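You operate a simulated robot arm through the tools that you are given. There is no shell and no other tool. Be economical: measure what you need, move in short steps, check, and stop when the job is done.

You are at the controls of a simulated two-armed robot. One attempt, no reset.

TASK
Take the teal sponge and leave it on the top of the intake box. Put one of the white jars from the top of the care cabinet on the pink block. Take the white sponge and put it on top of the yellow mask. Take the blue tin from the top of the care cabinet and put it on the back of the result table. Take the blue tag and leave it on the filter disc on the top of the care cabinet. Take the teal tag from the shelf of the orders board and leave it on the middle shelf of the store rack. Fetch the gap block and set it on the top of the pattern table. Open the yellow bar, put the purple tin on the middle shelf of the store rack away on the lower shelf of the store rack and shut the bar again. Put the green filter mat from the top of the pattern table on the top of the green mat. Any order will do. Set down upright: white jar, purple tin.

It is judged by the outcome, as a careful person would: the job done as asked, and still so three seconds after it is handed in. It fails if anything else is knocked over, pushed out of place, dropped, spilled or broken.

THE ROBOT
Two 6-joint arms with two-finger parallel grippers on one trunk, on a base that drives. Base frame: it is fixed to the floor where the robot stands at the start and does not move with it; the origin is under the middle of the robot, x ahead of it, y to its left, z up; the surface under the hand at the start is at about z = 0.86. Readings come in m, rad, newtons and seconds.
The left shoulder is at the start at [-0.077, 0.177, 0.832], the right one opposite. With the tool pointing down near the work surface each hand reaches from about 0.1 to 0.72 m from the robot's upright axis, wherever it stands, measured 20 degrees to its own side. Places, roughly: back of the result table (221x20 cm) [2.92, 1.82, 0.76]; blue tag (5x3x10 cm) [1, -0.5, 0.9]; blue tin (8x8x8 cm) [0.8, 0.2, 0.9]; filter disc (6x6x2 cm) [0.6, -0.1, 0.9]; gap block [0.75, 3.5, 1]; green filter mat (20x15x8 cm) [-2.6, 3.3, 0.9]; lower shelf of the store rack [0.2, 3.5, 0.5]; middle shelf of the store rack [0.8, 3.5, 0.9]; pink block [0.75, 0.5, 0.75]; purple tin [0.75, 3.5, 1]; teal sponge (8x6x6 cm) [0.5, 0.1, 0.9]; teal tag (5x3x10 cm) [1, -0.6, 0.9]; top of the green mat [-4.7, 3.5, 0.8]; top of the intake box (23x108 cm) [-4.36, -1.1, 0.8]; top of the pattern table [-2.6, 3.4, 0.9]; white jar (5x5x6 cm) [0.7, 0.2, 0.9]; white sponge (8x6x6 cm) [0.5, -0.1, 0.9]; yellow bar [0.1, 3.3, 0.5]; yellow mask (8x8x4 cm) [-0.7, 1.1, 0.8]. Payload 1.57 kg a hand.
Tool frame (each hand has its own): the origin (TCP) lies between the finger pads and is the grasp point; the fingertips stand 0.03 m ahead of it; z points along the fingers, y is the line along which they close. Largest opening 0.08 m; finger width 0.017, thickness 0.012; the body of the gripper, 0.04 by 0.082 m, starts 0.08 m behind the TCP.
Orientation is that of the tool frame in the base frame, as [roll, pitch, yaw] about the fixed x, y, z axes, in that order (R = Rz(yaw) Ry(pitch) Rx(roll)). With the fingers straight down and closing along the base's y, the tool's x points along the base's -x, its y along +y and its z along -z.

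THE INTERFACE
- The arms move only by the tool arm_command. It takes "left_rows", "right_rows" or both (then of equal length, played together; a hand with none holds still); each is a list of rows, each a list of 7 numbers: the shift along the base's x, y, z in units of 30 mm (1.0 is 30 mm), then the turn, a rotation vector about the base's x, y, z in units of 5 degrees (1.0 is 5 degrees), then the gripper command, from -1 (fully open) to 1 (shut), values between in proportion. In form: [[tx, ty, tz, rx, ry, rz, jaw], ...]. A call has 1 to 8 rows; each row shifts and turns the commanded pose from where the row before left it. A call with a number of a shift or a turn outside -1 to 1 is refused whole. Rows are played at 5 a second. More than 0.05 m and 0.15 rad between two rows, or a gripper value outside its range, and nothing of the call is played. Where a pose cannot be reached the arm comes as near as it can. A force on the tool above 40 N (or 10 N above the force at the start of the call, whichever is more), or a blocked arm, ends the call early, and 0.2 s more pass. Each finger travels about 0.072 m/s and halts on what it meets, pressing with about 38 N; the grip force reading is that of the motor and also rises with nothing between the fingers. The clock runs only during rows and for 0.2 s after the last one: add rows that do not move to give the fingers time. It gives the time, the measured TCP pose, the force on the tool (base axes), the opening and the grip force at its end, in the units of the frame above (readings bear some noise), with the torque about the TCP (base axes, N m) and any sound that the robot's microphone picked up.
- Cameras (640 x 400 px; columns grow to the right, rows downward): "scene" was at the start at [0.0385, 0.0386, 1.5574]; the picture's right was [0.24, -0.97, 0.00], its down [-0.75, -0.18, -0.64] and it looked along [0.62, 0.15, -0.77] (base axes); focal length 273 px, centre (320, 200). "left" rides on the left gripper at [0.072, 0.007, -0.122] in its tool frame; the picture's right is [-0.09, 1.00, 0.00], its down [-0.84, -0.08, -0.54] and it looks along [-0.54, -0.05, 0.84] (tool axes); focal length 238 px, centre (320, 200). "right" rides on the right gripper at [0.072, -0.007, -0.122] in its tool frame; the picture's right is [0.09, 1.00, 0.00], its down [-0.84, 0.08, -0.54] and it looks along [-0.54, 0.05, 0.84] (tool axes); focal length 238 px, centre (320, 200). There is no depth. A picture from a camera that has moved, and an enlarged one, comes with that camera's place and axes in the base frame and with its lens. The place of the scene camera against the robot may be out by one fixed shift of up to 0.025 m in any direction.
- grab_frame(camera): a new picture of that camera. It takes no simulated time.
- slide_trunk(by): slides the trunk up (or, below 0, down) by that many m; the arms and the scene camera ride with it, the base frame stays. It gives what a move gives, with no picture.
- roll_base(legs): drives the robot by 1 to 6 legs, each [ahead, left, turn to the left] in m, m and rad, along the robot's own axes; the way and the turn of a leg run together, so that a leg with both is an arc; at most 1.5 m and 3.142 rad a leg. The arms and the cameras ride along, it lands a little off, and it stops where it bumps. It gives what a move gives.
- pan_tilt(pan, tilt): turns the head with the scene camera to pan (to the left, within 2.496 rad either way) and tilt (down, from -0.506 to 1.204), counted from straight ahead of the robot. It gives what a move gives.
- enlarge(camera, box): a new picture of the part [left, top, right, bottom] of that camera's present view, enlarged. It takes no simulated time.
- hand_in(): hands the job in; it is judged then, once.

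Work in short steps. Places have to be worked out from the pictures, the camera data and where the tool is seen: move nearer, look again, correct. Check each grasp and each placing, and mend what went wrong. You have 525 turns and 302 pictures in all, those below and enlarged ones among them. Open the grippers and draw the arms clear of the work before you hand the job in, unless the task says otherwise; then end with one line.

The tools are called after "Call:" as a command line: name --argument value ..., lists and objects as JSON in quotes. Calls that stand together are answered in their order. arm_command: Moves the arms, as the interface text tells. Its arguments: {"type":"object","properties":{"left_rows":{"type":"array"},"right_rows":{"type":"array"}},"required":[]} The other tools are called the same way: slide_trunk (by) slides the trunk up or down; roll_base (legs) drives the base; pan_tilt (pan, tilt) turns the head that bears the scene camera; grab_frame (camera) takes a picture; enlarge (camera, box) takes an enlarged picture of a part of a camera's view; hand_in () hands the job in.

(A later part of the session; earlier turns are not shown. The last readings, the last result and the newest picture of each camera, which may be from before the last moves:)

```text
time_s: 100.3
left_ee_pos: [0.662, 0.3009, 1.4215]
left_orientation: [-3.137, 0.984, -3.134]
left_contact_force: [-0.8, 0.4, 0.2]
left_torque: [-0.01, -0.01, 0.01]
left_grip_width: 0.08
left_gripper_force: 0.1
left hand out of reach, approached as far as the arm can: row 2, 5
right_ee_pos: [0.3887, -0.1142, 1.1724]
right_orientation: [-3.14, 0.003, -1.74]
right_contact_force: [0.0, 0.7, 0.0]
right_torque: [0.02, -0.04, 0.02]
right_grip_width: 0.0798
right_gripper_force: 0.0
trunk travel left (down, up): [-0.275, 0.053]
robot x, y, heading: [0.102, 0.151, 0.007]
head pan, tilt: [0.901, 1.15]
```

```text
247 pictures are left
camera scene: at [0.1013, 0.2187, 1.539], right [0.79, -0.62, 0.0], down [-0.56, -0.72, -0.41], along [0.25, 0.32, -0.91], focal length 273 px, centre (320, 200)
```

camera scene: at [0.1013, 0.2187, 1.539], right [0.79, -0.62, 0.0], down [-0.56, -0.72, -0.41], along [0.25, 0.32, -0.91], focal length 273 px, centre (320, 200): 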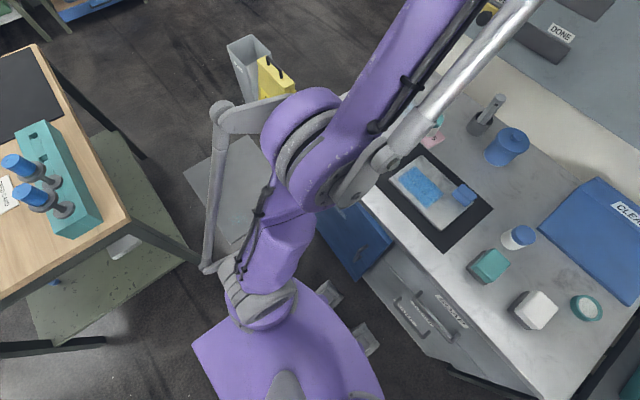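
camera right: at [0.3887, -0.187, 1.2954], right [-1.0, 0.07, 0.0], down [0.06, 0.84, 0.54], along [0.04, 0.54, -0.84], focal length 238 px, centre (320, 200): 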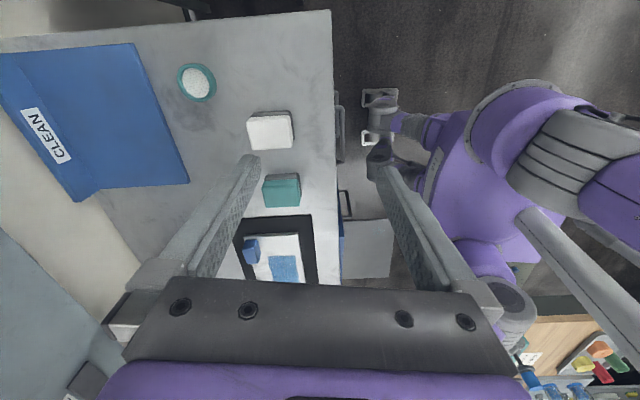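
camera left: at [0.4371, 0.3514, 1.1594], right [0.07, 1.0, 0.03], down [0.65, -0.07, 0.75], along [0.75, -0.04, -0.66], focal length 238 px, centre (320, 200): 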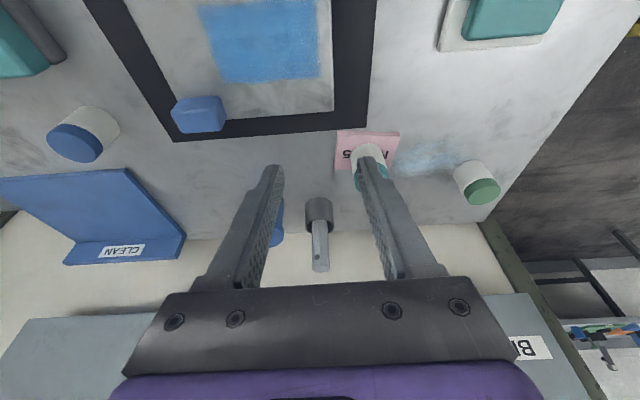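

Call:
arm_command --left_rows '[[-1, 0, 0, 0, 0, 0, -1], [-1, 0, 0, 0, 0, 0, -1], [-1, 0, 0, 0, 0, 0, -1], [-1, 0, 0, 0, 0, 0, -1], [-1, 0, 0, 0, 0, 0, -1], [-1, 0, 0, 0, 0, 0, -1]]'

Call:
roll_base --legs '[[0, -0.06, 0]]'

Call:
grab_frame --camera "scene"

```text
time_s: 101.7
left_ee_pos: [0.4829, 0.3006, 1.422]
left_orientation: [-3.138, 0.981, -3.134]
left_contact_force: [-0.7, -0.5, 0.2]
left_torque: [0.02, 0.04, -0.01]
left_grip_width: 0.0797
left_gripper_force: 0.0
right_ee_pos: [0.3903, -0.1147, 1.1738]
right_orientation: [-3.14, 0.003, -1.74]
right_contact_force: [0.3, 0.8, -0.1]
right_torque: [0.02, -0.02, 0.01]
right_grip_width: 0.08
right_gripper_force: 0.1
trunk travel left (down, up): [-0.275, 0.053]
robot x, y, heading: [0.1028, 0.1517, 0.008]
head pan, tilt: [0.901, 1.15]
```

```text
time_s: 102.9
left_ee_pos: [0.4826, 0.3033, 1.4216]
left_orientation: [-3.139, 0.98, -3.127]
left_contact_force: [0.4, -0.3, 0.7]
left_torque: [-0.01, 0.02, 0.02]
left_grip_width: 0.0801
left_gripper_force: 0.1
right_ee_pos: [0.3932, -0.1139, 1.1718]
right_orientation: [-3.141, 0.001, -1.732]
right_contact_force: [0.1, 0.3, -0.8]
right_torque: [0.02, 0.0, -0.01]
right_grip_width: 0.0802
right_gripper_force: 0.0
trunk travel left (down, up): [-0.275, 0.053]
robot x, y, heading: [0.1024, 0.1506, 0.012]
head pan, tilt: [0.901, 1.15]
```

```text
246 pictures are left
camera scene: at [0.1026, 0.2167, 1.539], right [0.79, -0.61, 0.0], down [-0.56, -0.72, -0.41], along [0.25, 0.32, -0.91], focal length 273 px, centre (320, 200)
```

scene: 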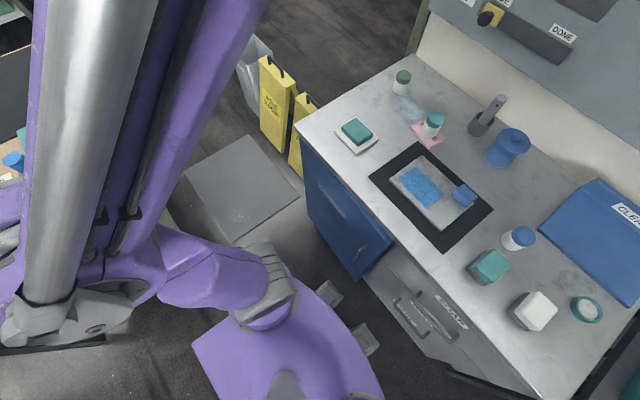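

Call:
slide_trunk --by 0.053

Call:
roll_base --legs '[[0, -0.06, 0]]'

Call:
roll_base --legs '[[0, 0, -0.5]]'

Call:
grab_frame --camera "scene"

```text
time_s: 103.9
left_ee_pos: [0.4834, 0.3025, 1.4742]
left_orientation: [-3.139, 0.982, -3.128]
left_contact_force: [0.9, 0.3, -0.2]
left_torque: [-0.02, -0.03, -0.02]
left_grip_width: 0.08
left_gripper_force: 0.1
right_ee_pos: [0.3939, -0.1147, 1.2259]
right_orientation: [-3.141, 0.003, -1.731]
right_contact_force: [-0.4, 0.6, -0.4]
right_torque: [0.01, -0.03, 0.0]
right_grip_width: 0.0799
right_gripper_force: 0.0
trunk travel left (down, up): [-0.328, 0.0]
robot x, y, heading: [0.1038, 0.1498, 0.015]
head pan, tilt: [0.901, 1.15]
```

```text
time_s: 105.1
left_ee_pos: [0.4831, 0.3031, 1.4742]
left_orientation: [-3.138, 0.98, -3.121]
left_contact_force: [-0.1, 0.2, 0.1]
left_torque: [0.0, -0.03, 0.0]
left_grip_width: 0.0801
left_gripper_force: 0.0
right_ee_pos: [0.3967, -0.1139, 1.2253]
right_orientation: [-3.141, 0.001, -1.725]
right_contact_force: [0.3, -0.3, -0.5]
right_torque: [0.02, -0.02, 0.0]
right_grip_width: 0.0801
right_gripper_force: 0.1
trunk travel left (down, up): [-0.328, 0.0]
robot x, y, heading: [0.102, 0.1489, 0.022]
head pan, tilt: [0.901, 1.15]
```

```text
time_s: 106.9
left_ee_pos: [0.5113, 0.1023, 1.4737]
left_orientation: [-3.14, 0.981, 2.665]
left_contact_force: [0.8, -0.6, 0.0]
left_torque: [0.01, -0.03, -0.01]
left_grip_width: 0.0799
left_gripper_force: 0.1
right_ee_pos: [0.2343, -0.2225, 1.2257]
right_orientation: [3.142, 0.003, -2.224]
right_contact_force: [0.2, -0.7, 0.5]
right_torque: [0.01, -0.01, 0.02]
right_grip_width: 0.0803
right_gripper_force: 0.1
trunk travel left (down, up): [-0.328, 0.0]
robot x, y, heading: [0.1007, 0.147, -0.472]
head pan, tilt: [0.901, 1.15]
```

```text
245 pictures are left
camera scene: at [0.1237, 0.2119, 1.5943], right [0.41, -0.91, 0.0], down [-0.83, -0.37, -0.41], along [0.37, 0.17, -0.91], focal length 273 px, centre (320, 200)
```

scene: 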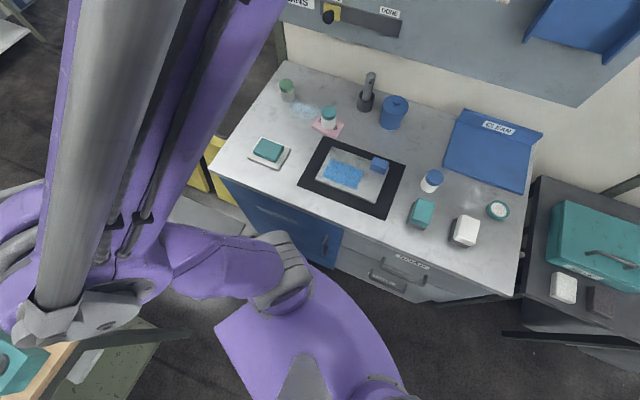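

It rotated freely now: decoupled. I drive away to the right/back and check the door.

Call:
roll_base --legs '[[0, -0.12, 0]]'

Call:
grab_frame --camera "scene"

```text
time_s: 108.6
left_ee_pos: [0.4546, -0.0023, 1.4744]
left_orientation: [-3.139, 0.98, 2.664]
left_contact_force: [0.2, 1.0, -0.5]
left_torque: [-0.02, -0.03, 0.0]
left_grip_width: 0.0799
left_gripper_force: 0.0
right_ee_pos: [0.1809, -0.3272, 1.2249]
right_orientation: [-3.14, 0.001, -2.226]
right_contact_force: [0.1, 1.1, -0.2]
right_torque: [-0.01, -0.03, -0.01]
right_grip_width: 0.0798
right_gripper_force: 0.0
trunk travel left (down, up): [-0.328, 0.0]
robot x, y, heading: [0.0506, 0.0408, -0.479]
head pan, tilt: [0.901, 1.15]
```

```text
244 pictures are left
camera scene: at [0.0697, 0.1083, 1.5942], right [0.41, -0.91, 0.0], down [-0.83, -0.37, -0.41], along [0.37, 0.17, -0.91], focal length 273 px, centre (320, 200)
```

scene: 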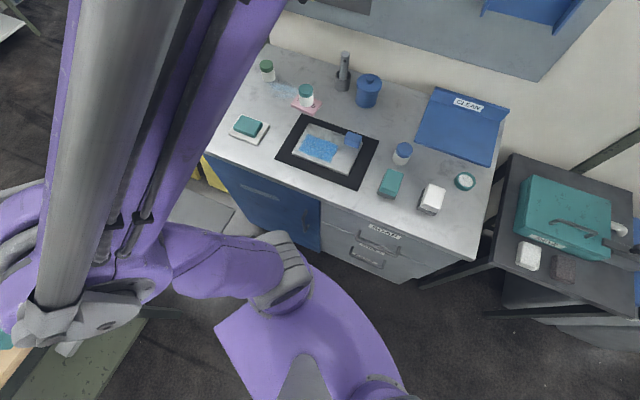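

Call:
enlarge --camera "scene" --box '[200, 130, 400, 290]'

```text
2.50 times, centred on (300, 210) of scene
camera zoom: at [0.0697, 0.1083, 1.5942], right [0.41, -0.91, 0.0], down [-0.83, -0.37, -0.41], along [0.37, 0.17, -0.91], focal length 683 px, centre (370, 175)
```

zoom: 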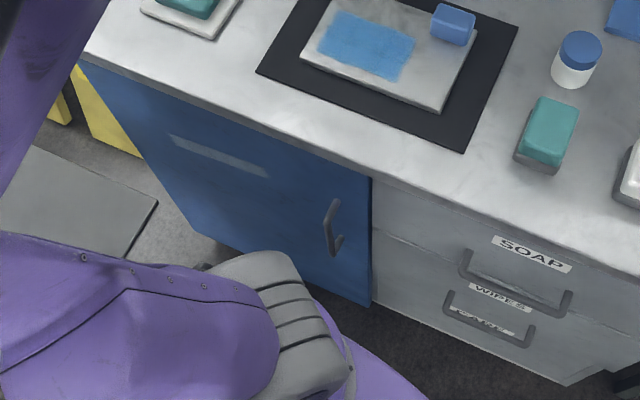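

Free, door essentially flush. Keep trunk high and stay x≤0.04. I re-square the robot in front of the cabinet.

Call:
roll_base --legs '[[-0.06, 0, 0], [0, 0, 0.48]]'

Call:
pan_tilt --pan 0.1 --tilt 0.95

Call:
grab_frame --camera "scene"

```text
time_s: 111.0
left_ee_pos: [0.3785, 0.2196, 1.4733]
left_orientation: [-3.138, 0.98, -3.138]
left_contact_force: [0.3, 0.1, 0.4]
left_torque: [-0.02, -0.01, -0.02]
left_grip_width: 0.0798
left_gripper_force: 0.1
right_ee_pos: [0.285, -0.1974, 1.2256]
right_orientation: [-3.141, 0.002, -1.741]
right_contact_force: [0.2, 0.0, 0.0]
right_torque: [0.02, 0.02, -0.02]
right_grip_width: 0.0799
right_gripper_force: 0.0
trunk travel left (down, up): [-0.328, 0.0]
robot x, y, heading: [-0.0055, 0.0681, 0.003]
head pan, tilt: [0.901, 1.15]
```

```text
time_s: 112.1
left_ee_pos: [0.379, 0.2198, 1.4733]
left_orientation: [-3.137, 0.983, -3.137]
left_contact_force: [-0.6, 0.4, -0.1]
left_torque: [0.01, -0.03, 0.01]
left_grip_width: 0.0804
left_gripper_force: 0.0
right_ee_pos: [0.2849, -0.1964, 1.2252]
right_orientation: [-3.141, 0.0, -1.741]
right_contact_force: [0.0, -0.5, -0.2]
right_torque: [-0.02, 0.0, 0.04]
right_grip_width: 0.0798
right_gripper_force: 0.0
trunk travel left (down, up): [-0.328, 0.0]
robot x, y, heading: [-0.0053, 0.0691, 0.008]
head pan, tilt: [0.099, 0.949]
```

```text
242 pictures are left
camera scene: at [0.0297, 0.0984, 1.6075], right [0.1, -0.99, 0.0], down [-0.81, -0.08, -0.58], along [0.58, 0.06, -0.81], focal length 273 px, centre (320, 200)
```

scene: 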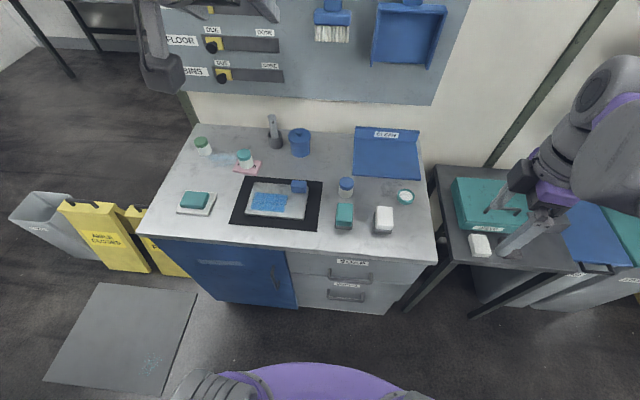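

Call:
arm_command --left_rows '[[0.7, 0, -1, 0, 0.65, 0, -1], [0.7, 0, -1, 0, 0.65, 0, -1], [0.7, 0, -1, 0, 0.65, 0, -1], [0.7, 0, -1, 0, 0.65, 0, -1], [0.7, 0, -1, 0, 0.65, 0, -0.5], [0.7, 0, -1, 0, 0.65, 0, -0.25], [0.7, 0, -1, 0, 0.65, 0, -0.25], [0.7, 0, -1, 0, 0.65, 0, -0.25]]'

Call:
grab_frame --camera "left"

Call:
grab_frame --camera "scene"

```text
time_s: 113.9
left_ee_pos: [0.5485, 0.2187, 1.2335]
left_orientation: [-3.139, 0.526, -3.138]
left_contact_force: [0.5, 0.2, 0.1]
left_torque: [0.01, 0.01, 0.01]
left_grip_width: 0.0498
left_gripper_force: 0.1
right_ee_pos: [0.2853, -0.1964, 1.2251]
right_orientation: [3.141, 0.003, -1.741]
right_contact_force: [0.1, -0.1, -0.6]
right_torque: [-0.04, 0.04, 0.01]
right_grip_width: 0.08
right_gripper_force: 0.0
trunk travel left (down, up): [-0.328, 0.0]
robot x, y, heading: [-0.0034, 0.071, 0.003]
head pan, tilt: [0.099, 0.949]
```

```text
241 pictures are left
camera left: at [0.4238, 0.2272, 1.3026], right [0.08, 1.0, 0.04], down [0.45, -0.08, 0.89], along [0.89, -0.05, -0.46], focal length 238 px, centre (320, 200)
```

left: 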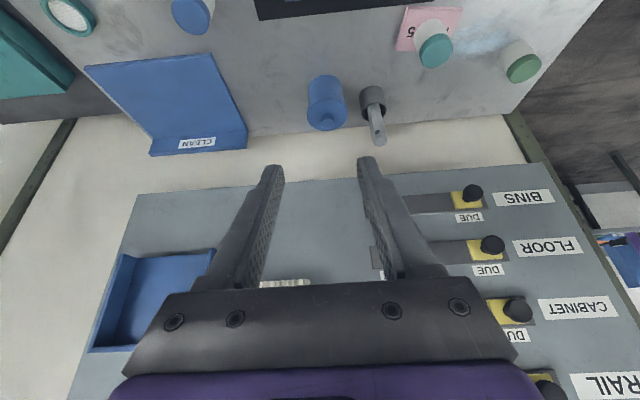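

```text
240 pictures are left
camera scene: at [0.0312, 0.0984, 1.6076], right [0.1, -0.99, 0.0], down [-0.81, -0.08, -0.58], along [0.58, 0.06, -0.81], focal length 273 px, centre (320, 200)
```

scene: 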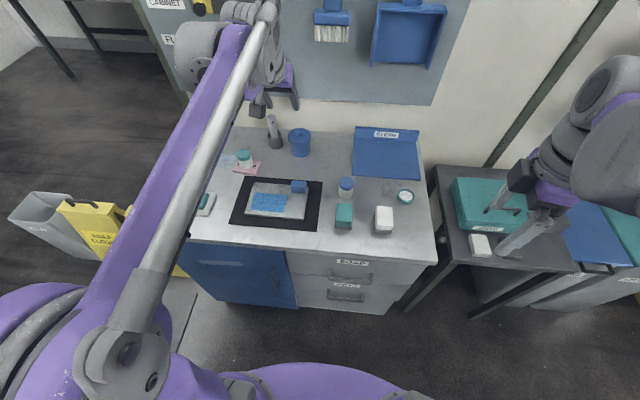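

Call:
roll_base --legs '[[0.04, 0, 0]]'

Call:
arm_command --left_rows '[[0.7, 0.1, -0.9, 0, 0, 0, -0.25], [0.7, 0.1, -0.9, 0, 0, 0, -0.25], [0.7, 0.1, -0.9, 0, 0, 0, -0.25], [0.7, 0, -0.9, 0, 0, 0, -0.25], [0.6, 0, -0.9, 0, 0, 0, -0.25], [0.6, 0, -0.9, 0, 0, 0, -0.25], [0.6, 0, -0.9, 0, 0, 0, -0.25]]'

Call:
grab_frame --camera "left"

```text
time_s: 114.8
left_ee_pos: [0.5824, 0.2199, 1.2326]
left_orientation: [-3.14, 0.526, -3.138]
left_contact_force: [-0.2, 0.4, -0.3]
left_torque: [0.02, -0.02, 0.0]
left_grip_width: 0.0501
left_gripper_force: 0.0
right_ee_pos: [0.3205, -0.1963, 1.2246]
right_orientation: [-3.139, 0.001, -1.741]
right_contact_force: [-0.8, -0.4, -0.1]
right_torque: [0.02, -0.02, 0.02]
right_grip_width: 0.0801
right_gripper_force: 0.1
trunk travel left (down, up): [-0.328, 0.0]
robot x, y, heading: [0.0345, 0.0768, 0.001]
head pan, tilt: [0.099, 0.949]
```

```text
time_s: 116.4
left_ee_pos: [0.7239, 0.2286, 1.0448]
left_orientation: [-3.139, 0.528, -3.136]
left_contact_force: [0.2, 0.2, -0.5]
left_torque: [-0.01, -0.02, 0.0]
left_grip_width: 0.05
left_gripper_force: 0.0
right_ee_pos: [0.3254, -0.1965, 1.2245]
right_orientation: [-3.139, 0.001, -1.742]
right_contact_force: [-0.4, -0.6, 0.7]
right_torque: [-0.01, 0.04, 0.0]
right_grip_width: 0.08
right_gripper_force: 0.0
trunk travel left (down, up): [-0.328, 0.0]
robot x, y, heading: [0.0345, 0.0705, 0.003]
head pan, tilt: [0.099, 0.949]
```

```text
239 pictures are left
camera left: at [0.5997, 0.2357, 1.1138], right [0.08, 1.0, 0.05], down [0.45, -0.08, 0.89], along [0.89, -0.05, -0.46], focal length 238 px, centre (320, 200)
```

left: 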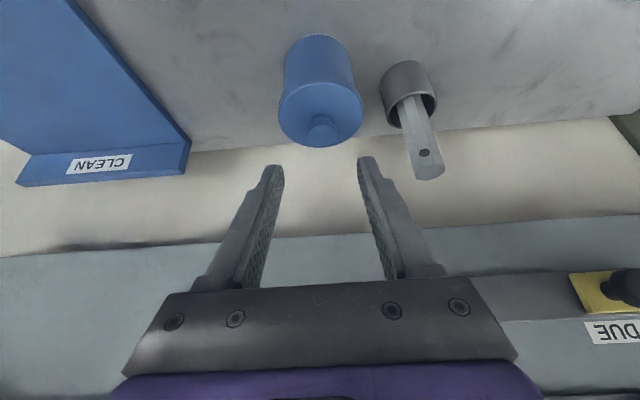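

Knob top triangulates to (.772,.229,.947). I go near and re-check.

Call:
arm_command --left_rows '[[0.5, 0, -0.6, 0, 0, 0, -0.25], [0.4, 0, -0.6, 0, 0, 0, -0.25], [0.4, 0, -0.6, 0, 0, 0, -0.25]]'

Call:
grab_frame --camera "left"

```text
time_s: 117.2
left_ee_pos: [0.7639, 0.2289, 0.9915]
left_orientation: [-3.139, 0.526, -3.138]
left_contact_force: [0.2, 0.2, 0.1]
left_torque: [-0.01, 0.02, -0.01]
left_grip_width: 0.0497
left_gripper_force: 0.0
right_ee_pos: [0.3234, -0.1965, 1.2248]
right_orientation: [-3.14, 0.003, -1.742]
right_contact_force: [-0.2, 0.9, -0.9]
right_torque: [0.01, 0.02, 0.01]
right_grip_width: 0.0802
right_gripper_force: 0.1
trunk travel left (down, up): [-0.328, 0.0]
robot x, y, heading: [0.0313, 0.0725, 0.008]
head pan, tilt: [0.099, 0.949]
```

```text
238 pictures are left
camera left: at [0.6386, 0.2359, 1.0604], right [0.08, 1.0, 0.05], down [0.45, -0.08, 0.89], along [0.89, -0.05, -0.46], focal length 238 px, centre (320, 200)
```

left: 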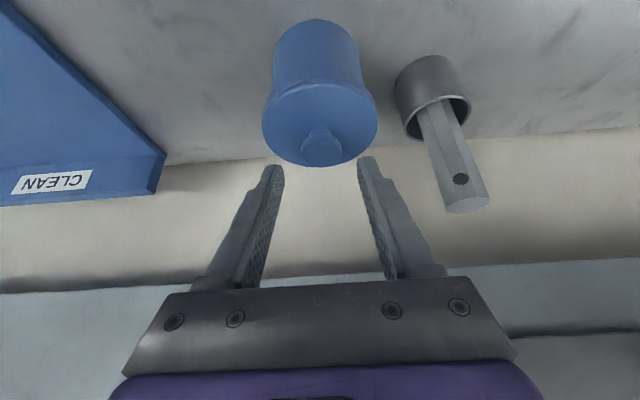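

Call:
arm_command --left_rows '[[0, 0, -0.4, 0, 0, 0, -0.25], [0, 0, -0.3, 0, 0, 0, -0.25], [0, 0, -0.3, 0, 0, 0, -0.25]]'

Call:
grab_frame --camera "left"

```text
time_s: 118.0
left_ee_pos: [0.7632, 0.2268, 0.971]
left_orientation: [-3.141, 0.544, -3.138]
left_contact_force: [-2.0, 0.4, 31.7]
left_torque: [0.06, -0.22, -0.01]
left_grip_width: 0.0497
left_gripper_force: 0.1
right_ee_pos: [0.3187, -0.1969, 1.2256]
right_orientation: [-3.138, 0.004, -1.742]
right_contact_force: [0.7, 0.3, -0.4]
right_torque: [0.03, 0.01, 0.0]
right_grip_width: 0.0798
right_gripper_force: 0.0
trunk travel left (down, up): [-0.328, 0.0]
robot x, y, heading: [0.0367, 0.0699, 0.006]
head pan, tilt: [0.099, 0.949]
stopped in row 3 (left hand): the force on the tool passed its limit at 48 N (the readings are from after the stop); the commanded pose is now the measured one
```

```text
237 pictures are left
camera left: at [0.6372, 0.2359, 1.0385], right [0.08, 1.0, 0.05], down [0.44, -0.08, 0.9], along [0.9, -0.05, -0.44], focal length 238 px, centre (320, 200)
```

left: 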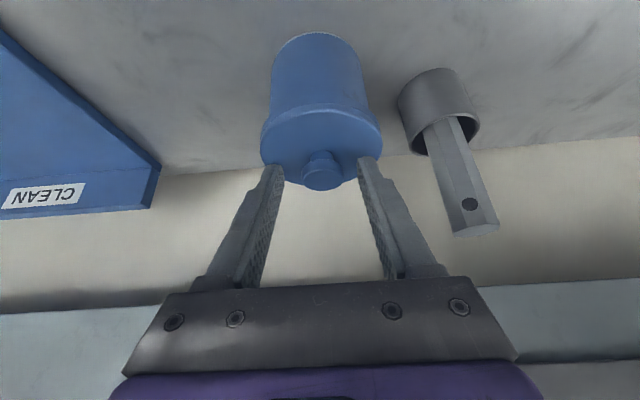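

Tips touch the lid; knob is between them. Ease up 2 mm and close.

Call:
arm_command --left_rows '[[0, 0, 0.1, 0, 0, 0, -0.25], [0, 0, 0, 0, 0, 0, 0.5], [0, 0, 0, 0, 0, 0, 1], [0, 0, 0, 0, 0, 0, 1], [0, 0, 0, 0, 0, 0, 1]]'

Call:
grab_frame --camera "left"

```text
time_s: 119.2
left_ee_pos: [0.7621, 0.2293, 0.9702]
left_orientation: [3.141, 0.538, -3.138]
left_contact_force: [2.9, 5.3, 32.4]
left_torque: [0.19, -0.3, -0.05]
left_grip_width: 0.0255
left_gripper_force: 37.1
right_ee_pos: [0.3206, -0.1955, 1.2263]
right_orientation: [-3.139, 0.003, -1.742]
right_contact_force: [0.0, -1.0, -0.3]
right_torque: [0.02, 0.03, 0.03]
right_grip_width: 0.0798
right_gripper_force: 0.1
trunk travel left (down, up): [-0.328, 0.0]
robot x, y, heading: [0.0356, 0.0691, 0.004]
head pan, tilt: [0.099, 0.949]
```

```text
236 pictures are left
camera left: at [0.6372, 0.2371, 1.0391], right [0.08, 1.0, 0.05], down [0.44, -0.08, 0.89], along [0.89, -0.05, -0.44], focal length 238 px, centre (320, 200)
```

left: 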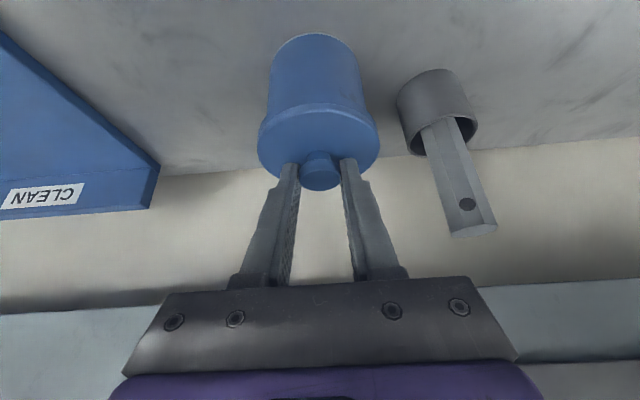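

Gripped the knob (.0255). Lift slowly and look whether the whole tin comes.

Call:
arm_command --left_rows '[[0, 0, 0.4, 0, 0, 0, 1], [0, 0, 0.5, 0, 0, 0, 1], [0, 0, 0.5, 0, 0, 0, 1], [0, 0, 0, 0, 0, 0, 1]]'

Call:
grab_frame --camera "left"

```text
time_s: 120.2
left_ee_pos: [0.7643, 0.2281, 1.0106]
left_orientation: [3.142, 0.535, -3.138]
left_contact_force: [0.0, 0.3, -1.6]
left_torque: [-0.01, 0.03, -0.02]
left_grip_width: 0.0254
left_gripper_force: 36.7
right_ee_pos: [0.3234, -0.1959, 1.2252]
right_orientation: [3.141, 0.003, -1.742]
right_contact_force: [0.2, -0.1, 0.5]
right_torque: [0.02, -0.01, 0.03]
right_grip_width: 0.0803
right_gripper_force: 0.1
trunk travel left (down, up): [-0.328, 0.0]
robot x, y, heading: [0.0327, 0.0715, 0.008]
head pan, tilt: [0.099, 0.949]
```

```text
235 pictures are left
camera left: at [0.6388, 0.236, 1.0794], right [0.08, 1.0, 0.05], down [0.44, -0.08, 0.89], along [0.89, -0.05, -0.45], focal length 238 px, centre (320, 200)
```

left: 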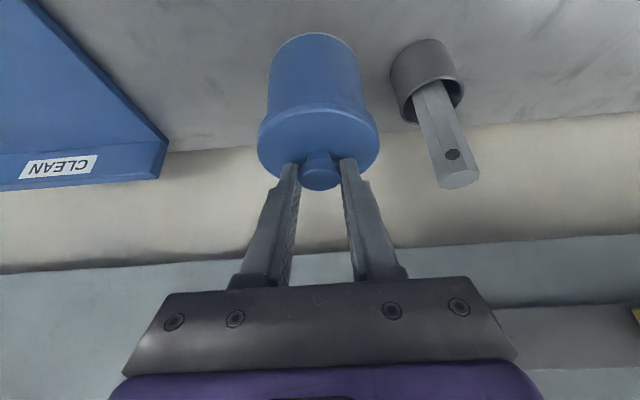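

The whole tin lifts. Raise and retract the left hand; at the same time turn the right hand back.

Call:
arm_command --left_rows '[[0, 0, 1, 0, 0, 0, 1], [0, 0, 1, 0, 0, 0, 1], [0, 0, 1, 0, 0, 0, 1], [-0.5, 0.2, 1, 0, 0, 0, 1], [-1, 0.3, 0.3, 0, 0, 0, 1], [-1, 0.3, 0.3, 0, 0, 0, 1], [-1, 0.3, 0.3, 0, 0, 0, 1], [-1, 0.3, 0.3, 0, 0, 0, 1]]' --right_rows '[[0, 0, 0, 0, 0, -1, -1], [0, 0, 0, 0, 0, -1, -1], [0, 0, 0, 0, 0, -1, -1], [0, 0, 0, 0, 0, -1, -1], [0, 0, 0, 0, 0, -1, -1], [0, 0, 0, 0, 0, -1, -1], [0, 0, 0, 0, 0, -1, -1], [0, 0, 0, 0, 0, -1, -1]]'

Call:
arm_command --left_rows '[[-1, 0.3, 0, 0, 0, 0, 1], [-1, 0.3, 0, 0, 0, 0, 1], [-1, 0.3, 0, 0, 0, 0, 1], [-1, 0.3, 0, 0, 0, 0, 1], [0, 0, 0, 0, 0, 0, 1], [0, 0, 0, 0, 0, 0, 1], [0, 0, 0, 0, 0, 0, 1], [0, 0, 0, 0, 0, 0, 1]]' --right_rows '[[0.5, 0.5, 0, 0, 0, -1, -1], [0.5, 0.5, 0, 0, 0, -1, -1], [0.5, 0.5, 0, 0, 0, -1, -1], [0.5, 0.5, 0, 0, 0, -1, -1], [0.5, 0.5, -0.5, 0, 0, -1, -1], [0.5, 0.5, -0.5, 0, 0, -1, -1], [0.5, 0.5, -0.5, 0, 0, -1, -1], [0.5, 0.5, -0.5, 0, 0, -1, -1]]'

Call:
grab_frame --camera "right"

Call:
grab_frame --camera "scene"

```text
time_s: 122.0
left_ee_pos: [0.6262, 0.2706, 1.1663]
left_orientation: [-3.141, 0.536, -3.138]
left_contact_force: [-0.1, 0.1, -0.8]
left_torque: [0.01, 0.03, -0.01]
left_grip_width: 0.0254
left_gripper_force: 36.7
right_ee_pos: [0.3233, -0.1956, 1.2244]
right_orientation: [-3.14, 0.002, -2.441]
right_contact_force: [-0.3, -0.8, 0.2]
right_torque: [-0.04, 0.01, -0.01]
right_grip_width: 0.08
right_gripper_force: 0.2
trunk travel left (down, up): [-0.328, 0.0]
robot x, y, heading: [0.0338, 0.0661, 0.0]
head pan, tilt: [0.099, 0.949]
```

```text
time_s: 123.8
left_ee_pos: [0.5103, 0.3076, 1.1663]
left_orientation: [-3.14, 0.534, -3.138]
left_contact_force: [0.8, -0.1, -1.4]
left_torque: [0.03, -0.01, 0.0]
left_grip_width: 0.0251
left_gripper_force: 36.5
right_ee_pos: [0.4439, -0.0758, 1.1657]
right_orientation: [3.14, 0.001, -3.139]
right_contact_force: [1.3, 0.1, -0.2]
right_torque: [0.03, 0.02, 0.02]
right_grip_width: 0.0802
right_gripper_force: 0.1
trunk travel left (down, up): [-0.328, 0.0]
robot x, y, heading: [0.035, 0.073, 0.002]
head pan, tilt: [0.099, 0.949]
```

```text
234 pictures are left
camera right: at [0.3724, -0.0823, 1.288], right [-0.09, 1.0, 0.0], down [0.84, 0.08, 0.54], along [0.54, 0.05, -0.84], focal length 238 px, centre (320, 200)
```

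right: 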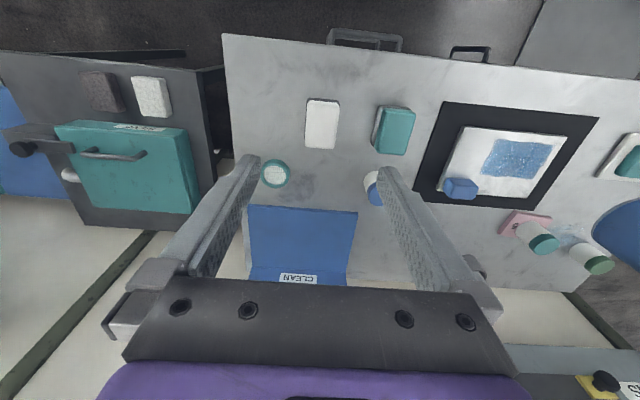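

```text
233 pictures are left
camera scene: at [0.0699, 0.0989, 1.6076], right [0.1, -0.99, 0.0], down [-0.81, -0.08, -0.58], along [0.58, 0.06, -0.81], focal length 273 px, centre (320, 200)
```

scene: 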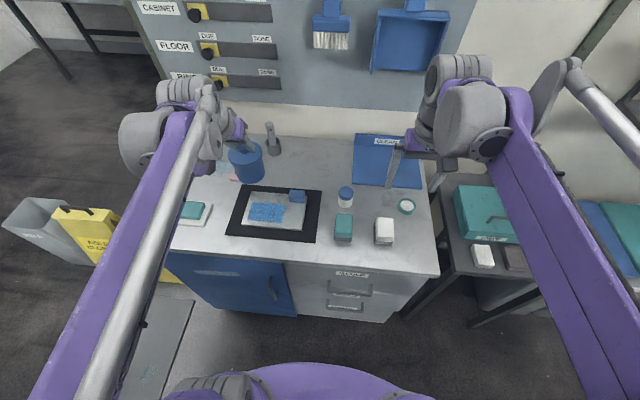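

White sponge at ≈(.468,-.074). I descend over it with the right hand.

Call:
arm_command --right_rows '[[0.4, 0.05, -1, 0, 0, 0, -1], [0.4, 0, -1, 0, 0, 0, -1], [0, 0, -1, 0, 0, 0, -1], [0, 0, -1, 0, 0, 0, -1], [0, 0, -1, 0, 0, 0, -1], [0, 0, -0.5, 0, 0, 0, -1]]'

Call:
grab_frame --camera "right"

```text
time_s: 125.2
left_ee_pos: [0.5097, 0.3085, 1.1669]
left_orientation: [-3.141, 0.536, -3.138]
left_contact_force: [-0.1, -0.3, -1.1]
left_torque: [0.0, 0.0, -0.01]
left_grip_width: 0.0254
left_gripper_force: 36.7
right_ee_pos: [0.4674, -0.0751, 1.0008]
right_orientation: [-3.142, 0.001, -3.138]
right_contact_force: [-0.4, -0.1, -0.5]
right_torque: [-0.01, 0.02, 0.01]
right_grip_width: 0.0798
right_gripper_force: 0.0
trunk travel left (down, up): [-0.328, 0.0]
robot x, y, heading: [0.0358, 0.0681, 0.005]
head pan, tilt: [0.099, 0.949]
```

```text
232 pictures are left
camera right: at [0.3951, -0.0822, 1.1233], right [-0.1, 1.0, 0.0], down [0.84, 0.08, 0.54], along [0.54, 0.05, -0.84], focal length 238 px, centre (320, 200)
```

right: 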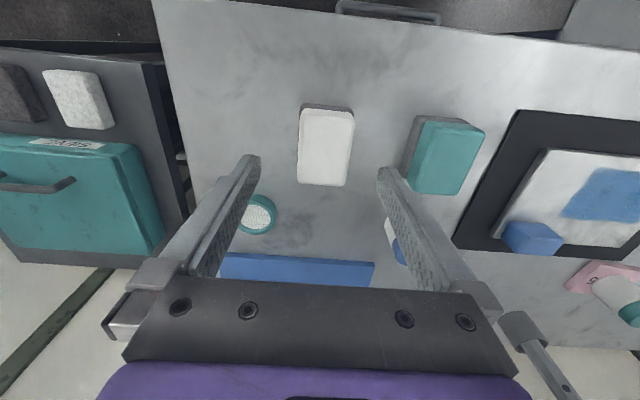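

Call:
arm_command --right_rows '[[0, 0.13, -0.9, 0, 0, 0, -1], [0, 0, -0.9, 0, 0, 0, -1], [0, 0, -0.9, 0, 0, 0, -1], [0, 0, -0.65, 0, 0, 0, -1], [0, 0, 0, 0, 0, 0, 1], [0, 0, 0, 0, 0, 0, 1], [0, 0, 0, 0, 0, 0, 1], [0, 0, 0, 0, 0, 0, 1]]'

Call:
arm_command --right_rows '[[0, 0, 1, 0, 0, 0, 1], [0, 0, 1, 0, 0, 0, 1], [0, 0, 1, 0, 0, 0, 1], [0, 0, 1, 0, 0, 0, 1]]'

Call:
grab_frame --camera "right"

```text
time_s: 127.0
left_ee_pos: [0.5096, 0.3062, 1.1665]
left_orientation: [-3.141, 0.535, -3.139]
left_contact_force: [0.6, 0.1, -0.7]
left_torque: [-0.01, 0.01, 0.01]
left_grip_width: 0.0251
left_gripper_force: 36.3
right_ee_pos: [0.4679, -0.0707, 0.9001]
right_orientation: [-3.141, 0.002, -3.139]
right_contact_force: [0.3, 0.7, -0.2]
right_torque: [-0.02, 0.01, 0.02]
right_grip_width: 0.0541
right_gripper_force: 37.5
trunk travel left (down, up): [-0.328, 0.0]
robot x, y, heading: [0.0321, 0.07, 0.002]
head pan, tilt: [0.099, 0.949]
```

```text
time_s: 128.0
left_ee_pos: [0.5098, 0.3053, 1.1668]
left_orientation: [-3.141, 0.534, -3.137]
left_contact_force: [1.0, 0.3, -0.6]
left_torque: [-0.01, 0.0, 0.0]
left_grip_width: 0.0251
left_gripper_force: 36.7
right_ee_pos: [0.4676, -0.0692, 1.0206]
right_orientation: [-3.141, 0.002, -3.138]
right_contact_force: [-0.1, 0.0, -0.7]
right_torque: [-0.01, 0.01, 0.01]
right_grip_width: 0.0541
right_gripper_force: 38.0
trunk travel left (down, up): [-0.328, 0.0]
robot x, y, heading: [0.0372, 0.0689, -0.001]
head pan, tilt: [0.099, 0.949]
```

```text
231 pictures are left
camera right: at [0.3947, -0.0777, 1.1435], right [-0.1, 1.0, 0.0], down [0.84, 0.08, 0.54], along [0.54, 0.05, -0.84], focal length 238 px, centre (320, 200)
```

right: 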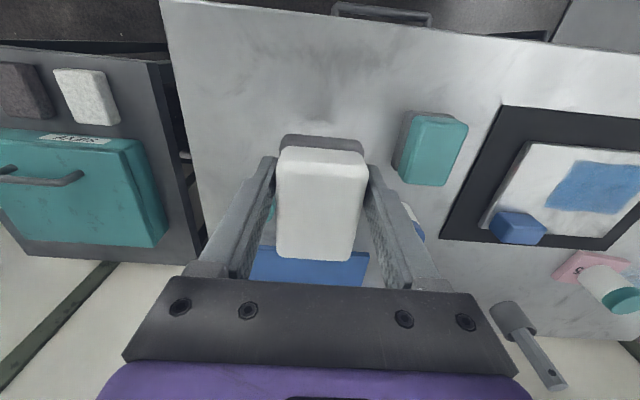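

Sponge held. Raise it and drive to the wooden table with the yellow mask (≈(-.69,1.10)).

Call:
arm_command --right_rows '[[-0.5, 0, 1, 0, 0, 0, 1], [-0.5, 0, 1, 0, 0, 0, 1], [-0.5, 0, 1, 0, 0, 0, 1], [-0.5, 0, 1, 0, 0, 0, 1], [-0.5, 0, 0.5, 0, 0, 0, 1]]'

Call:
roll_base --legs '[[-0.5, 0, 0], [0, 0, 1.5708]]'

Call:
pan_tilt --pan 0.0 --tilt 0.7

Call:
grab_frame --camera "scene"

```text
time_s: 129.2
left_ee_pos: [0.5097, 0.3059, 1.1669]
left_orientation: [3.14, 0.536, -3.138]
left_contact_force: [-0.2, 0.5, -0.2]
left_torque: [0.03, 0.02, 0.0]
left_grip_width: 0.0252
left_gripper_force: 36.3
right_ee_pos: [0.3924, -0.0721, 1.1554]
right_orientation: [-3.141, 0.001, -3.139]
right_contact_force: [-0.6, 0.8, -0.6]
right_torque: [0.0, 0.0, 0.04]
right_grip_width: 0.0539
right_gripper_force: 37.8
trunk travel left (down, up): [-0.328, 0.0]
robot x, y, heading: [0.0342, 0.0714, -0.002]
head pan, tilt: [0.099, 0.949]
```

```text
time_s: 135.9
left_ee_pos: [-0.7035, 0.5406, 1.1659]
left_orientation: [3.14, 0.537, -1.56]
left_contact_force: [-0.7, -0.5, -1.6]
left_torque: [-0.03, 0.0, 0.0]
left_grip_width: 0.025
left_gripper_force: 36.6
right_ee_pos: [-0.3252, 0.4254, 1.1542]
right_orientation: [-3.141, 0.001, -1.563]
right_contact_force: [-0.4, 0.9, -1.5]
right_torque: [0.02, -0.01, -0.03]
right_grip_width: 0.0542
right_gripper_force: 38.2
trunk travel left (down, up): [-0.328, 0.0]
robot x, y, heading: [-0.467, 0.0712, 1.581]
head pan, tilt: [0.099, 0.949]
```

```text
time_s: 136.7
left_ee_pos: [-0.7032, 0.5415, 1.166]
left_orientation: [-3.14, 0.535, -1.562]
left_contact_force: [0.2, 0.4, -0.4]
left_torque: [0.0, 0.03, 0.02]
left_grip_width: 0.0251
left_gripper_force: 36.7
right_ee_pos: [-0.3265, 0.4257, 1.1542]
right_orientation: [3.14, 0.003, -1.563]
right_contact_force: [-0.4, 0.5, 0.4]
right_torque: [-0.01, 0.01, 0.01]
right_grip_width: 0.0539
right_gripper_force: 37.8
trunk travel left (down, up): [-0.328, 0.0]
robot x, y, heading: [-0.4622, 0.0686, 1.579]
head pan, tilt: [0.0, 0.7]
```

```text
230 pictures are left
camera scene: at [-0.46, 0.1297, 1.6273], right [1.0, 0.01, 0.0], down [0.01, -0.64, -0.76], along [-0.01, 0.76, -0.64], focal length 273 px, centre (320, 200)
```

scene: 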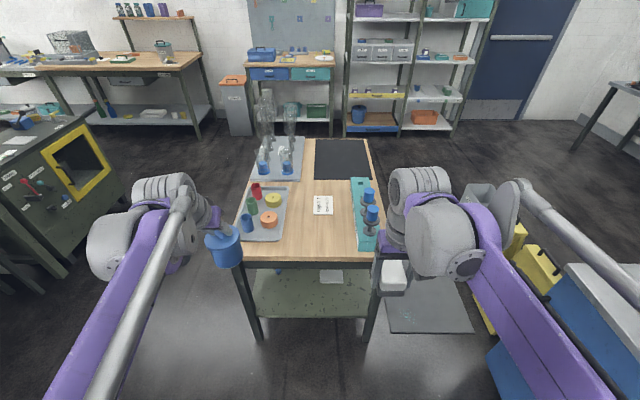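

Call:
roll_base --legs '[[0, 0.36, 0], [0.38, 0, 0]]'

Call:
grab_frame --camera "right"

Call:
grab_frame --camera "scene"

```text
time_s: 142.4
left_ee_pos: [-1.0649, 0.9129, 1.1655]
left_orientation: [-3.141, 0.534, -1.563]
left_contact_force: [0.4, 0.3, -0.4]
left_torque: [-0.03, 0.0, 0.03]
left_grip_width: 0.025
left_gripper_force: 37.3
right_ee_pos: [-0.688, 0.7975, 1.1547]
right_orientation: [3.14, 0.002, -1.561]
right_contact_force: [-0.3, 0.1, -1.0]
right_torque: [0.0, -0.01, 0.02]
right_grip_width: 0.0541
right_gripper_force: 38.0
trunk travel left (down, up): [-0.328, 0.0]
robot x, y, heading: [-0.8251, 0.4401, 1.581]
head pan, tilt: [0.0, 0.7]
```

```text
229 pictures are left
camera right: at [-0.6799, 0.7262, 1.2769], right [-0.99, -0.1, 0.0], down [-0.09, 0.83, 0.54], along [-0.05, 0.54, -0.84], focal length 238 px, centre (320, 200)
```

right: 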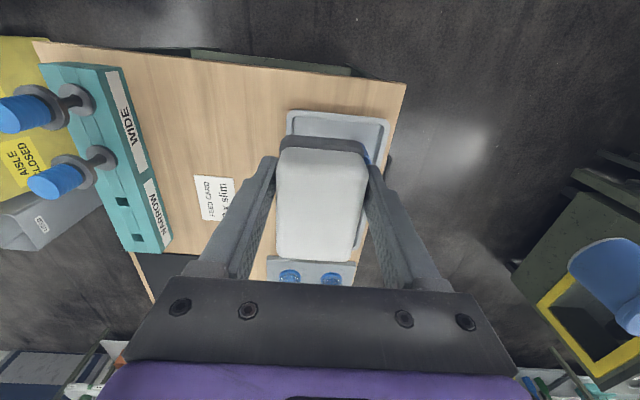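

```text
228 pictures are left
camera scene: at [-0.8218, 0.5018, 1.6272], right [1.0, 0.01, 0.0], down [0.01, -0.64, -0.77], along [-0.01, 0.77, -0.64], focal length 273 px, centre (320, 200)
```

scene: 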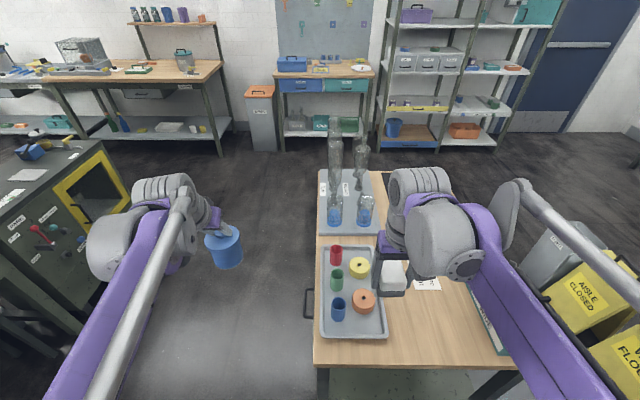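

Scene puts the mask near (-.68,1.10). I shift the right hand sideways to see it with the wrist camera.

Call:
arm_command --right_rows '[[1, 1, 0, 0, 0, 0, 1], [1, 1, 0, 0, 0, 0, 1], [1, 1, 0, 0, 0, 0, 1], [1, 1, 0, 0, 0, 0, 1], [1, 0.5, 0, 0, 0, 0, 1]]'

Call:
grab_frame --camera "right"

```text
time_s: 143.6
left_ee_pos: [-1.0647, 0.9136, 1.1661]
left_orientation: [-3.14, 0.535, -1.563]
left_contact_force: [0.6, 0.6, -1.5]
left_torque: [0.04, -0.01, 0.0]
left_grip_width: 0.025
left_gripper_force: 36.7
right_ee_pos: [-0.5363, 0.9358, 1.1533]
right_orientation: [-3.141, 0.001, -1.56]
right_contact_force: [0.0, 0.5, -1.1]
right_torque: [-0.02, 0.01, 0.02]
right_grip_width: 0.054
right_gripper_force: 37.7
trunk travel left (down, up): [-0.328, 0.0]
robot x, y, heading: [-0.8294, 0.438, 1.578]
head pan, tilt: [0.0, 0.7]
```

```text
227 pictures are left
camera right: at [-0.5293, 0.8626, 1.2763], right [-0.99, -0.1, 0.0], down [-0.09, 0.83, 0.54], along [-0.06, 0.54, -0.84], focal length 238 px, centre (320, 200)
```

right: 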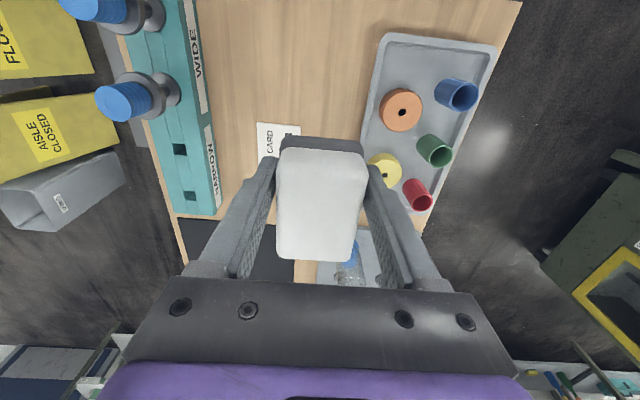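

Mask centre ≈(-.687,1.075). I move over it and descend.

Call:
arm_command --right_rows '[[-1, 0.9, 0, 0, 0, 0, 1], [-1, 0.9, 0, 0, 0, 0, 1], [-1, 0.9, 0, 0, 0, 0, 1], [-1, 0.9, -0.5, 0, 0, 0, 1], [-1, 1, -1, 0, 0, 0, 1], [0, 0, -1, 0, 0, 0, 1], [0, 0, -1, 0, 0, 0, 1], [0, 0, -1, 0, 0, 0, 1]]'

Call:
grab_frame --camera "scene"

Call:
grab_frame --camera "right"

```text
refused: row 5 steps farther than a row can; nothing moved
```

```text
226 pictures are left
camera scene: at [-0.8209, 0.5028, 1.6273], right [1.0, 0.01, 0.0], down [0.01, -0.64, -0.76], along [-0.01, 0.76, -0.64], focal length 273 px, centre (320, 200)
```

scene: 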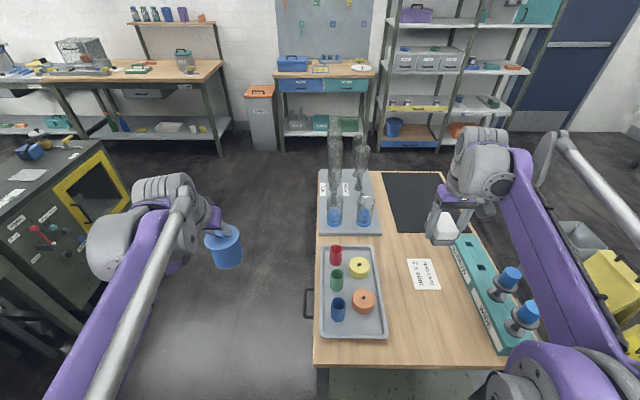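

```text
225 pictures are left
camera right: at [-0.5293, 0.8626, 1.2763], right [-0.99, -0.1, 0.0], down [-0.09, 0.83, 0.54], along [-0.06, 0.54, -0.84], focal length 238 px, centre (320, 200)
```

right: 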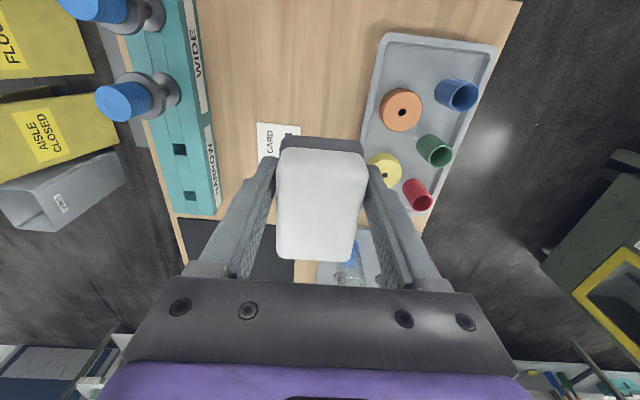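

Call:
arm_command --right_rows '[[-1, 0.9, 0, 0, 0, 0, 1], [-1, 0.9, 0, 0, 0, 0, 1], [-1, 0.9, 0, 0, 0, 0, 1], [-1, 0.9, -0.5, 0, 0, 0, 1], [-1, 1, -0.5, 0, 0, 0, 1], [0, 0, -1, 0, 0, 0, 1], [0, 0, -1, 0, 0, 0, 1], [0, 0, -1, 0, 0, 0, 1]]'

Call:
grab_frame --camera "scene"

Call:
grab_frame --camera "right"

```text
time_s: 145.4
left_ee_pos: [-1.065, 0.9148, 1.1661]
left_orientation: [3.141, 0.534, -1.563]
left_contact_force: [0.2, 0.5, -0.7]
left_torque: [0.01, -0.01, 0.02]
left_grip_width: 0.025
left_gripper_force: 36.3
right_ee_pos: [-0.6869, 1.0727, 1.033]
right_orientation: [-3.141, 0.001, -1.561]
right_contact_force: [0.4, -0.1, -1.6]
right_torque: [-0.05, -0.07, -0.02]
right_grip_width: 0.0541
right_gripper_force: 37.4
trunk travel left (down, up): [-0.328, 0.0]
robot x, y, heading: [-0.8256, 0.4404, 1.585]
head pan, tilt: [0.0, 0.7]
```

```text
224 pictures are left
camera scene: at [-0.8218, 0.503, 1.6273], right [1.0, 0.01, 0.0], down [0.01, -0.64, -0.76], along [-0.01, 0.76, -0.64], focal length 273 px, centre (320, 200)
```

scene: 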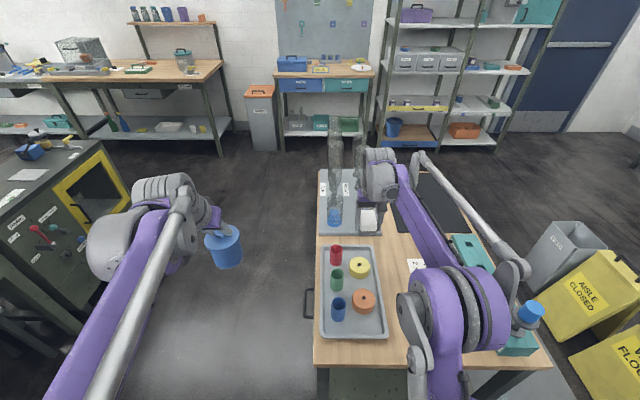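

```text
223 pictures are left
camera right: at [-0.6796, 1.0009, 1.156], right [-0.99, -0.1, 0.0], down [-0.09, 0.84, 0.54], along [-0.05, 0.54, -0.84], focal length 238 px, centre (320, 200)
```

right: 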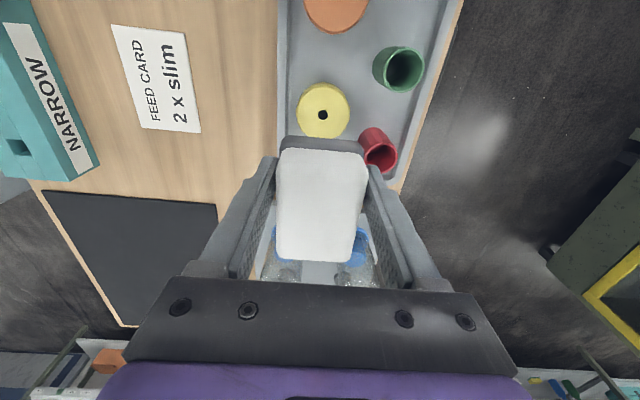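

Aligned. Descend with gentle final steps.

Call:
arm_command --right_rows '[[0, 0.05, -1, 0, 0, 0, 1], [0, 0, -1, 0, 0, 0, 1], [0, 0, -1, 0, 0, 0, 1], [0, 0, -1, 0, 0, 0, 1], [0, 0, -0.3, 0, 0, 0, 1], [0, 0, -0.3, 0, 0, 0, 1], [0, 0, -0.2, 0, 0, 0, 1], [0, 0, -0.2, 0, 0, 0, 1]]'

Call:
grab_frame --camera "right"

```text
time_s: 147.2
left_ee_pos: [-1.0654, 0.9142, 1.1663]
left_orientation: [-3.14, 0.536, -1.564]
left_contact_force: [-0.3, 0.3, -1.2]
left_torque: [0.04, 0.02, -0.01]
left_grip_width: 0.0252
left_gripper_force: 36.7
right_ee_pos: [-0.6871, 1.0744, 0.8839]
right_orientation: [-3.141, 0.002, -1.561]
right_contact_force: [1.0, 0.6, -0.9]
right_torque: [-0.06, -0.01, -0.02]
right_grip_width: 0.054
right_gripper_force: 38.3
trunk travel left (down, up): [-0.328, 0.0]
robot x, y, heading: [-0.829, 0.4428, 1.587]
head pan, tilt: [0.0, 0.7]
```

```text
222 pictures are left
camera right: at [-0.68, 1.0016, 1.007], right [-0.99, -0.1, 0.0], down [-0.09, 0.83, 0.54], along [-0.05, 0.54, -0.84], focal length 238 px, centre (320, 200)
```

right: 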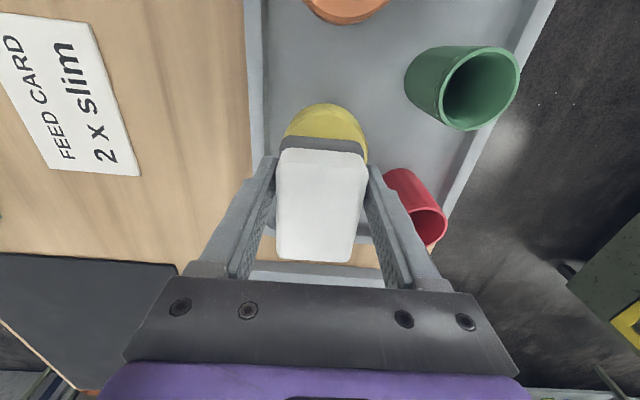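

Call:
arm_command --right_rows '[[0, 0, -0.3, 0, 0, 0, 1], [0, 0, -0.2, 0, 0, 0, 1], [0, 0, -0.15, 0, 0, 0, 1], [0, 0, -0.1, 0, 0, 0, 1], [0, 0, -0.1, 0, 0, 0, 1], [0, 0, -0.1, 0, 0, 0, 1], [0, 0, -0.1, 0, 0, 0, 1]]'

```text
time_s: 148.8
left_ee_pos: [-1.0661, 0.9115, 1.1684]
left_orientation: [-3.141, 0.539, -1.559]
left_contact_force: [0.6, -0.8, -0.7]
left_torque: [0.02, 0.02, -0.01]
left_grip_width: 0.0247
left_gripper_force: 36.9
right_ee_pos: [-0.688, 1.0732, 0.8562]
right_orientation: [3.141, 0.008, -1.561]
right_contact_force: [1.2, 4.1, 32.4]
right_torque: [0.51, 0.33, -0.05]
right_grip_width: 0.054
right_gripper_force: 38.2
trunk travel left (down, up): [-0.328, 0.0]
robot x, y, heading: [-0.8255, 0.4379, 1.577]
head pan, tilt: [0.0, 0.7]
```

Contact. Ease up 2 mm, open slightly and lift.

Call:
arm_command --right_rows '[[0, 0, 0.1, 0, 0, 0, 0.3], [0, 0, 0, 0, 0, 0, -0.65], [0, 0, 0, 0, 0, 0, -0.65], [0, 0, 0.5, 0, 0, 0, -0.65], [0, 0, 1, 0, 0, 0, -0.65], [0, 0, 1, 0, 0, 0, -0.65], [0, 0, 1, 0, 0, 0, -0.65], [0, 0, 1, 0, 0, 0, -0.65]]'

Call:
grab_frame --camera "right"

```text
time_s: 150.6
left_ee_pos: [-1.0643, 0.9124, 1.1661]
left_orientation: [-3.14, 0.535, -1.563]
left_contact_force: [0.5, -0.4, -1.0]
left_torque: [-0.02, 0.0, 0.03]
left_grip_width: 0.0249
left_gripper_force: 36.7
right_ee_pos: [-0.6887, 1.0724, 0.9918]
right_orientation: [-3.141, 0.001, -1.561]
right_contact_force: [0.1, -0.3, -1.0]
right_torque: [0.01, 0.04, -0.01]
right_grip_width: 0.066
right_gripper_force: 0.0
trunk travel left (down, up): [-0.328, 0.0]
robot x, y, heading: [-0.8279, 0.4395, 1.579]
head pan, tilt: [0.0, 0.7]
```

```text
221 pictures are left
camera right: at [-0.6809, 1.0009, 1.1144], right [-0.99, -0.1, 0.0], down [-0.09, 0.83, 0.54], along [-0.05, 0.54, -0.84], focal length 238 px, centre (320, 200)
```

right: 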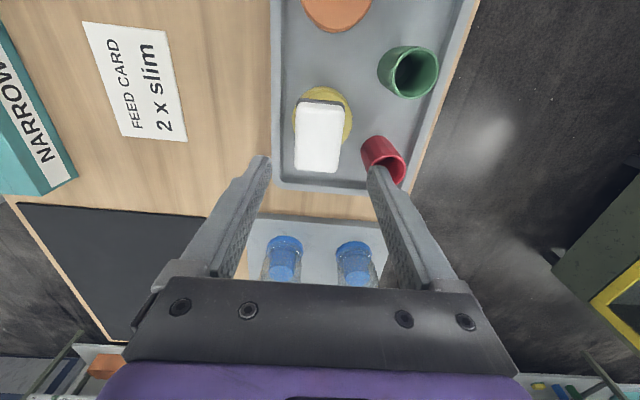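

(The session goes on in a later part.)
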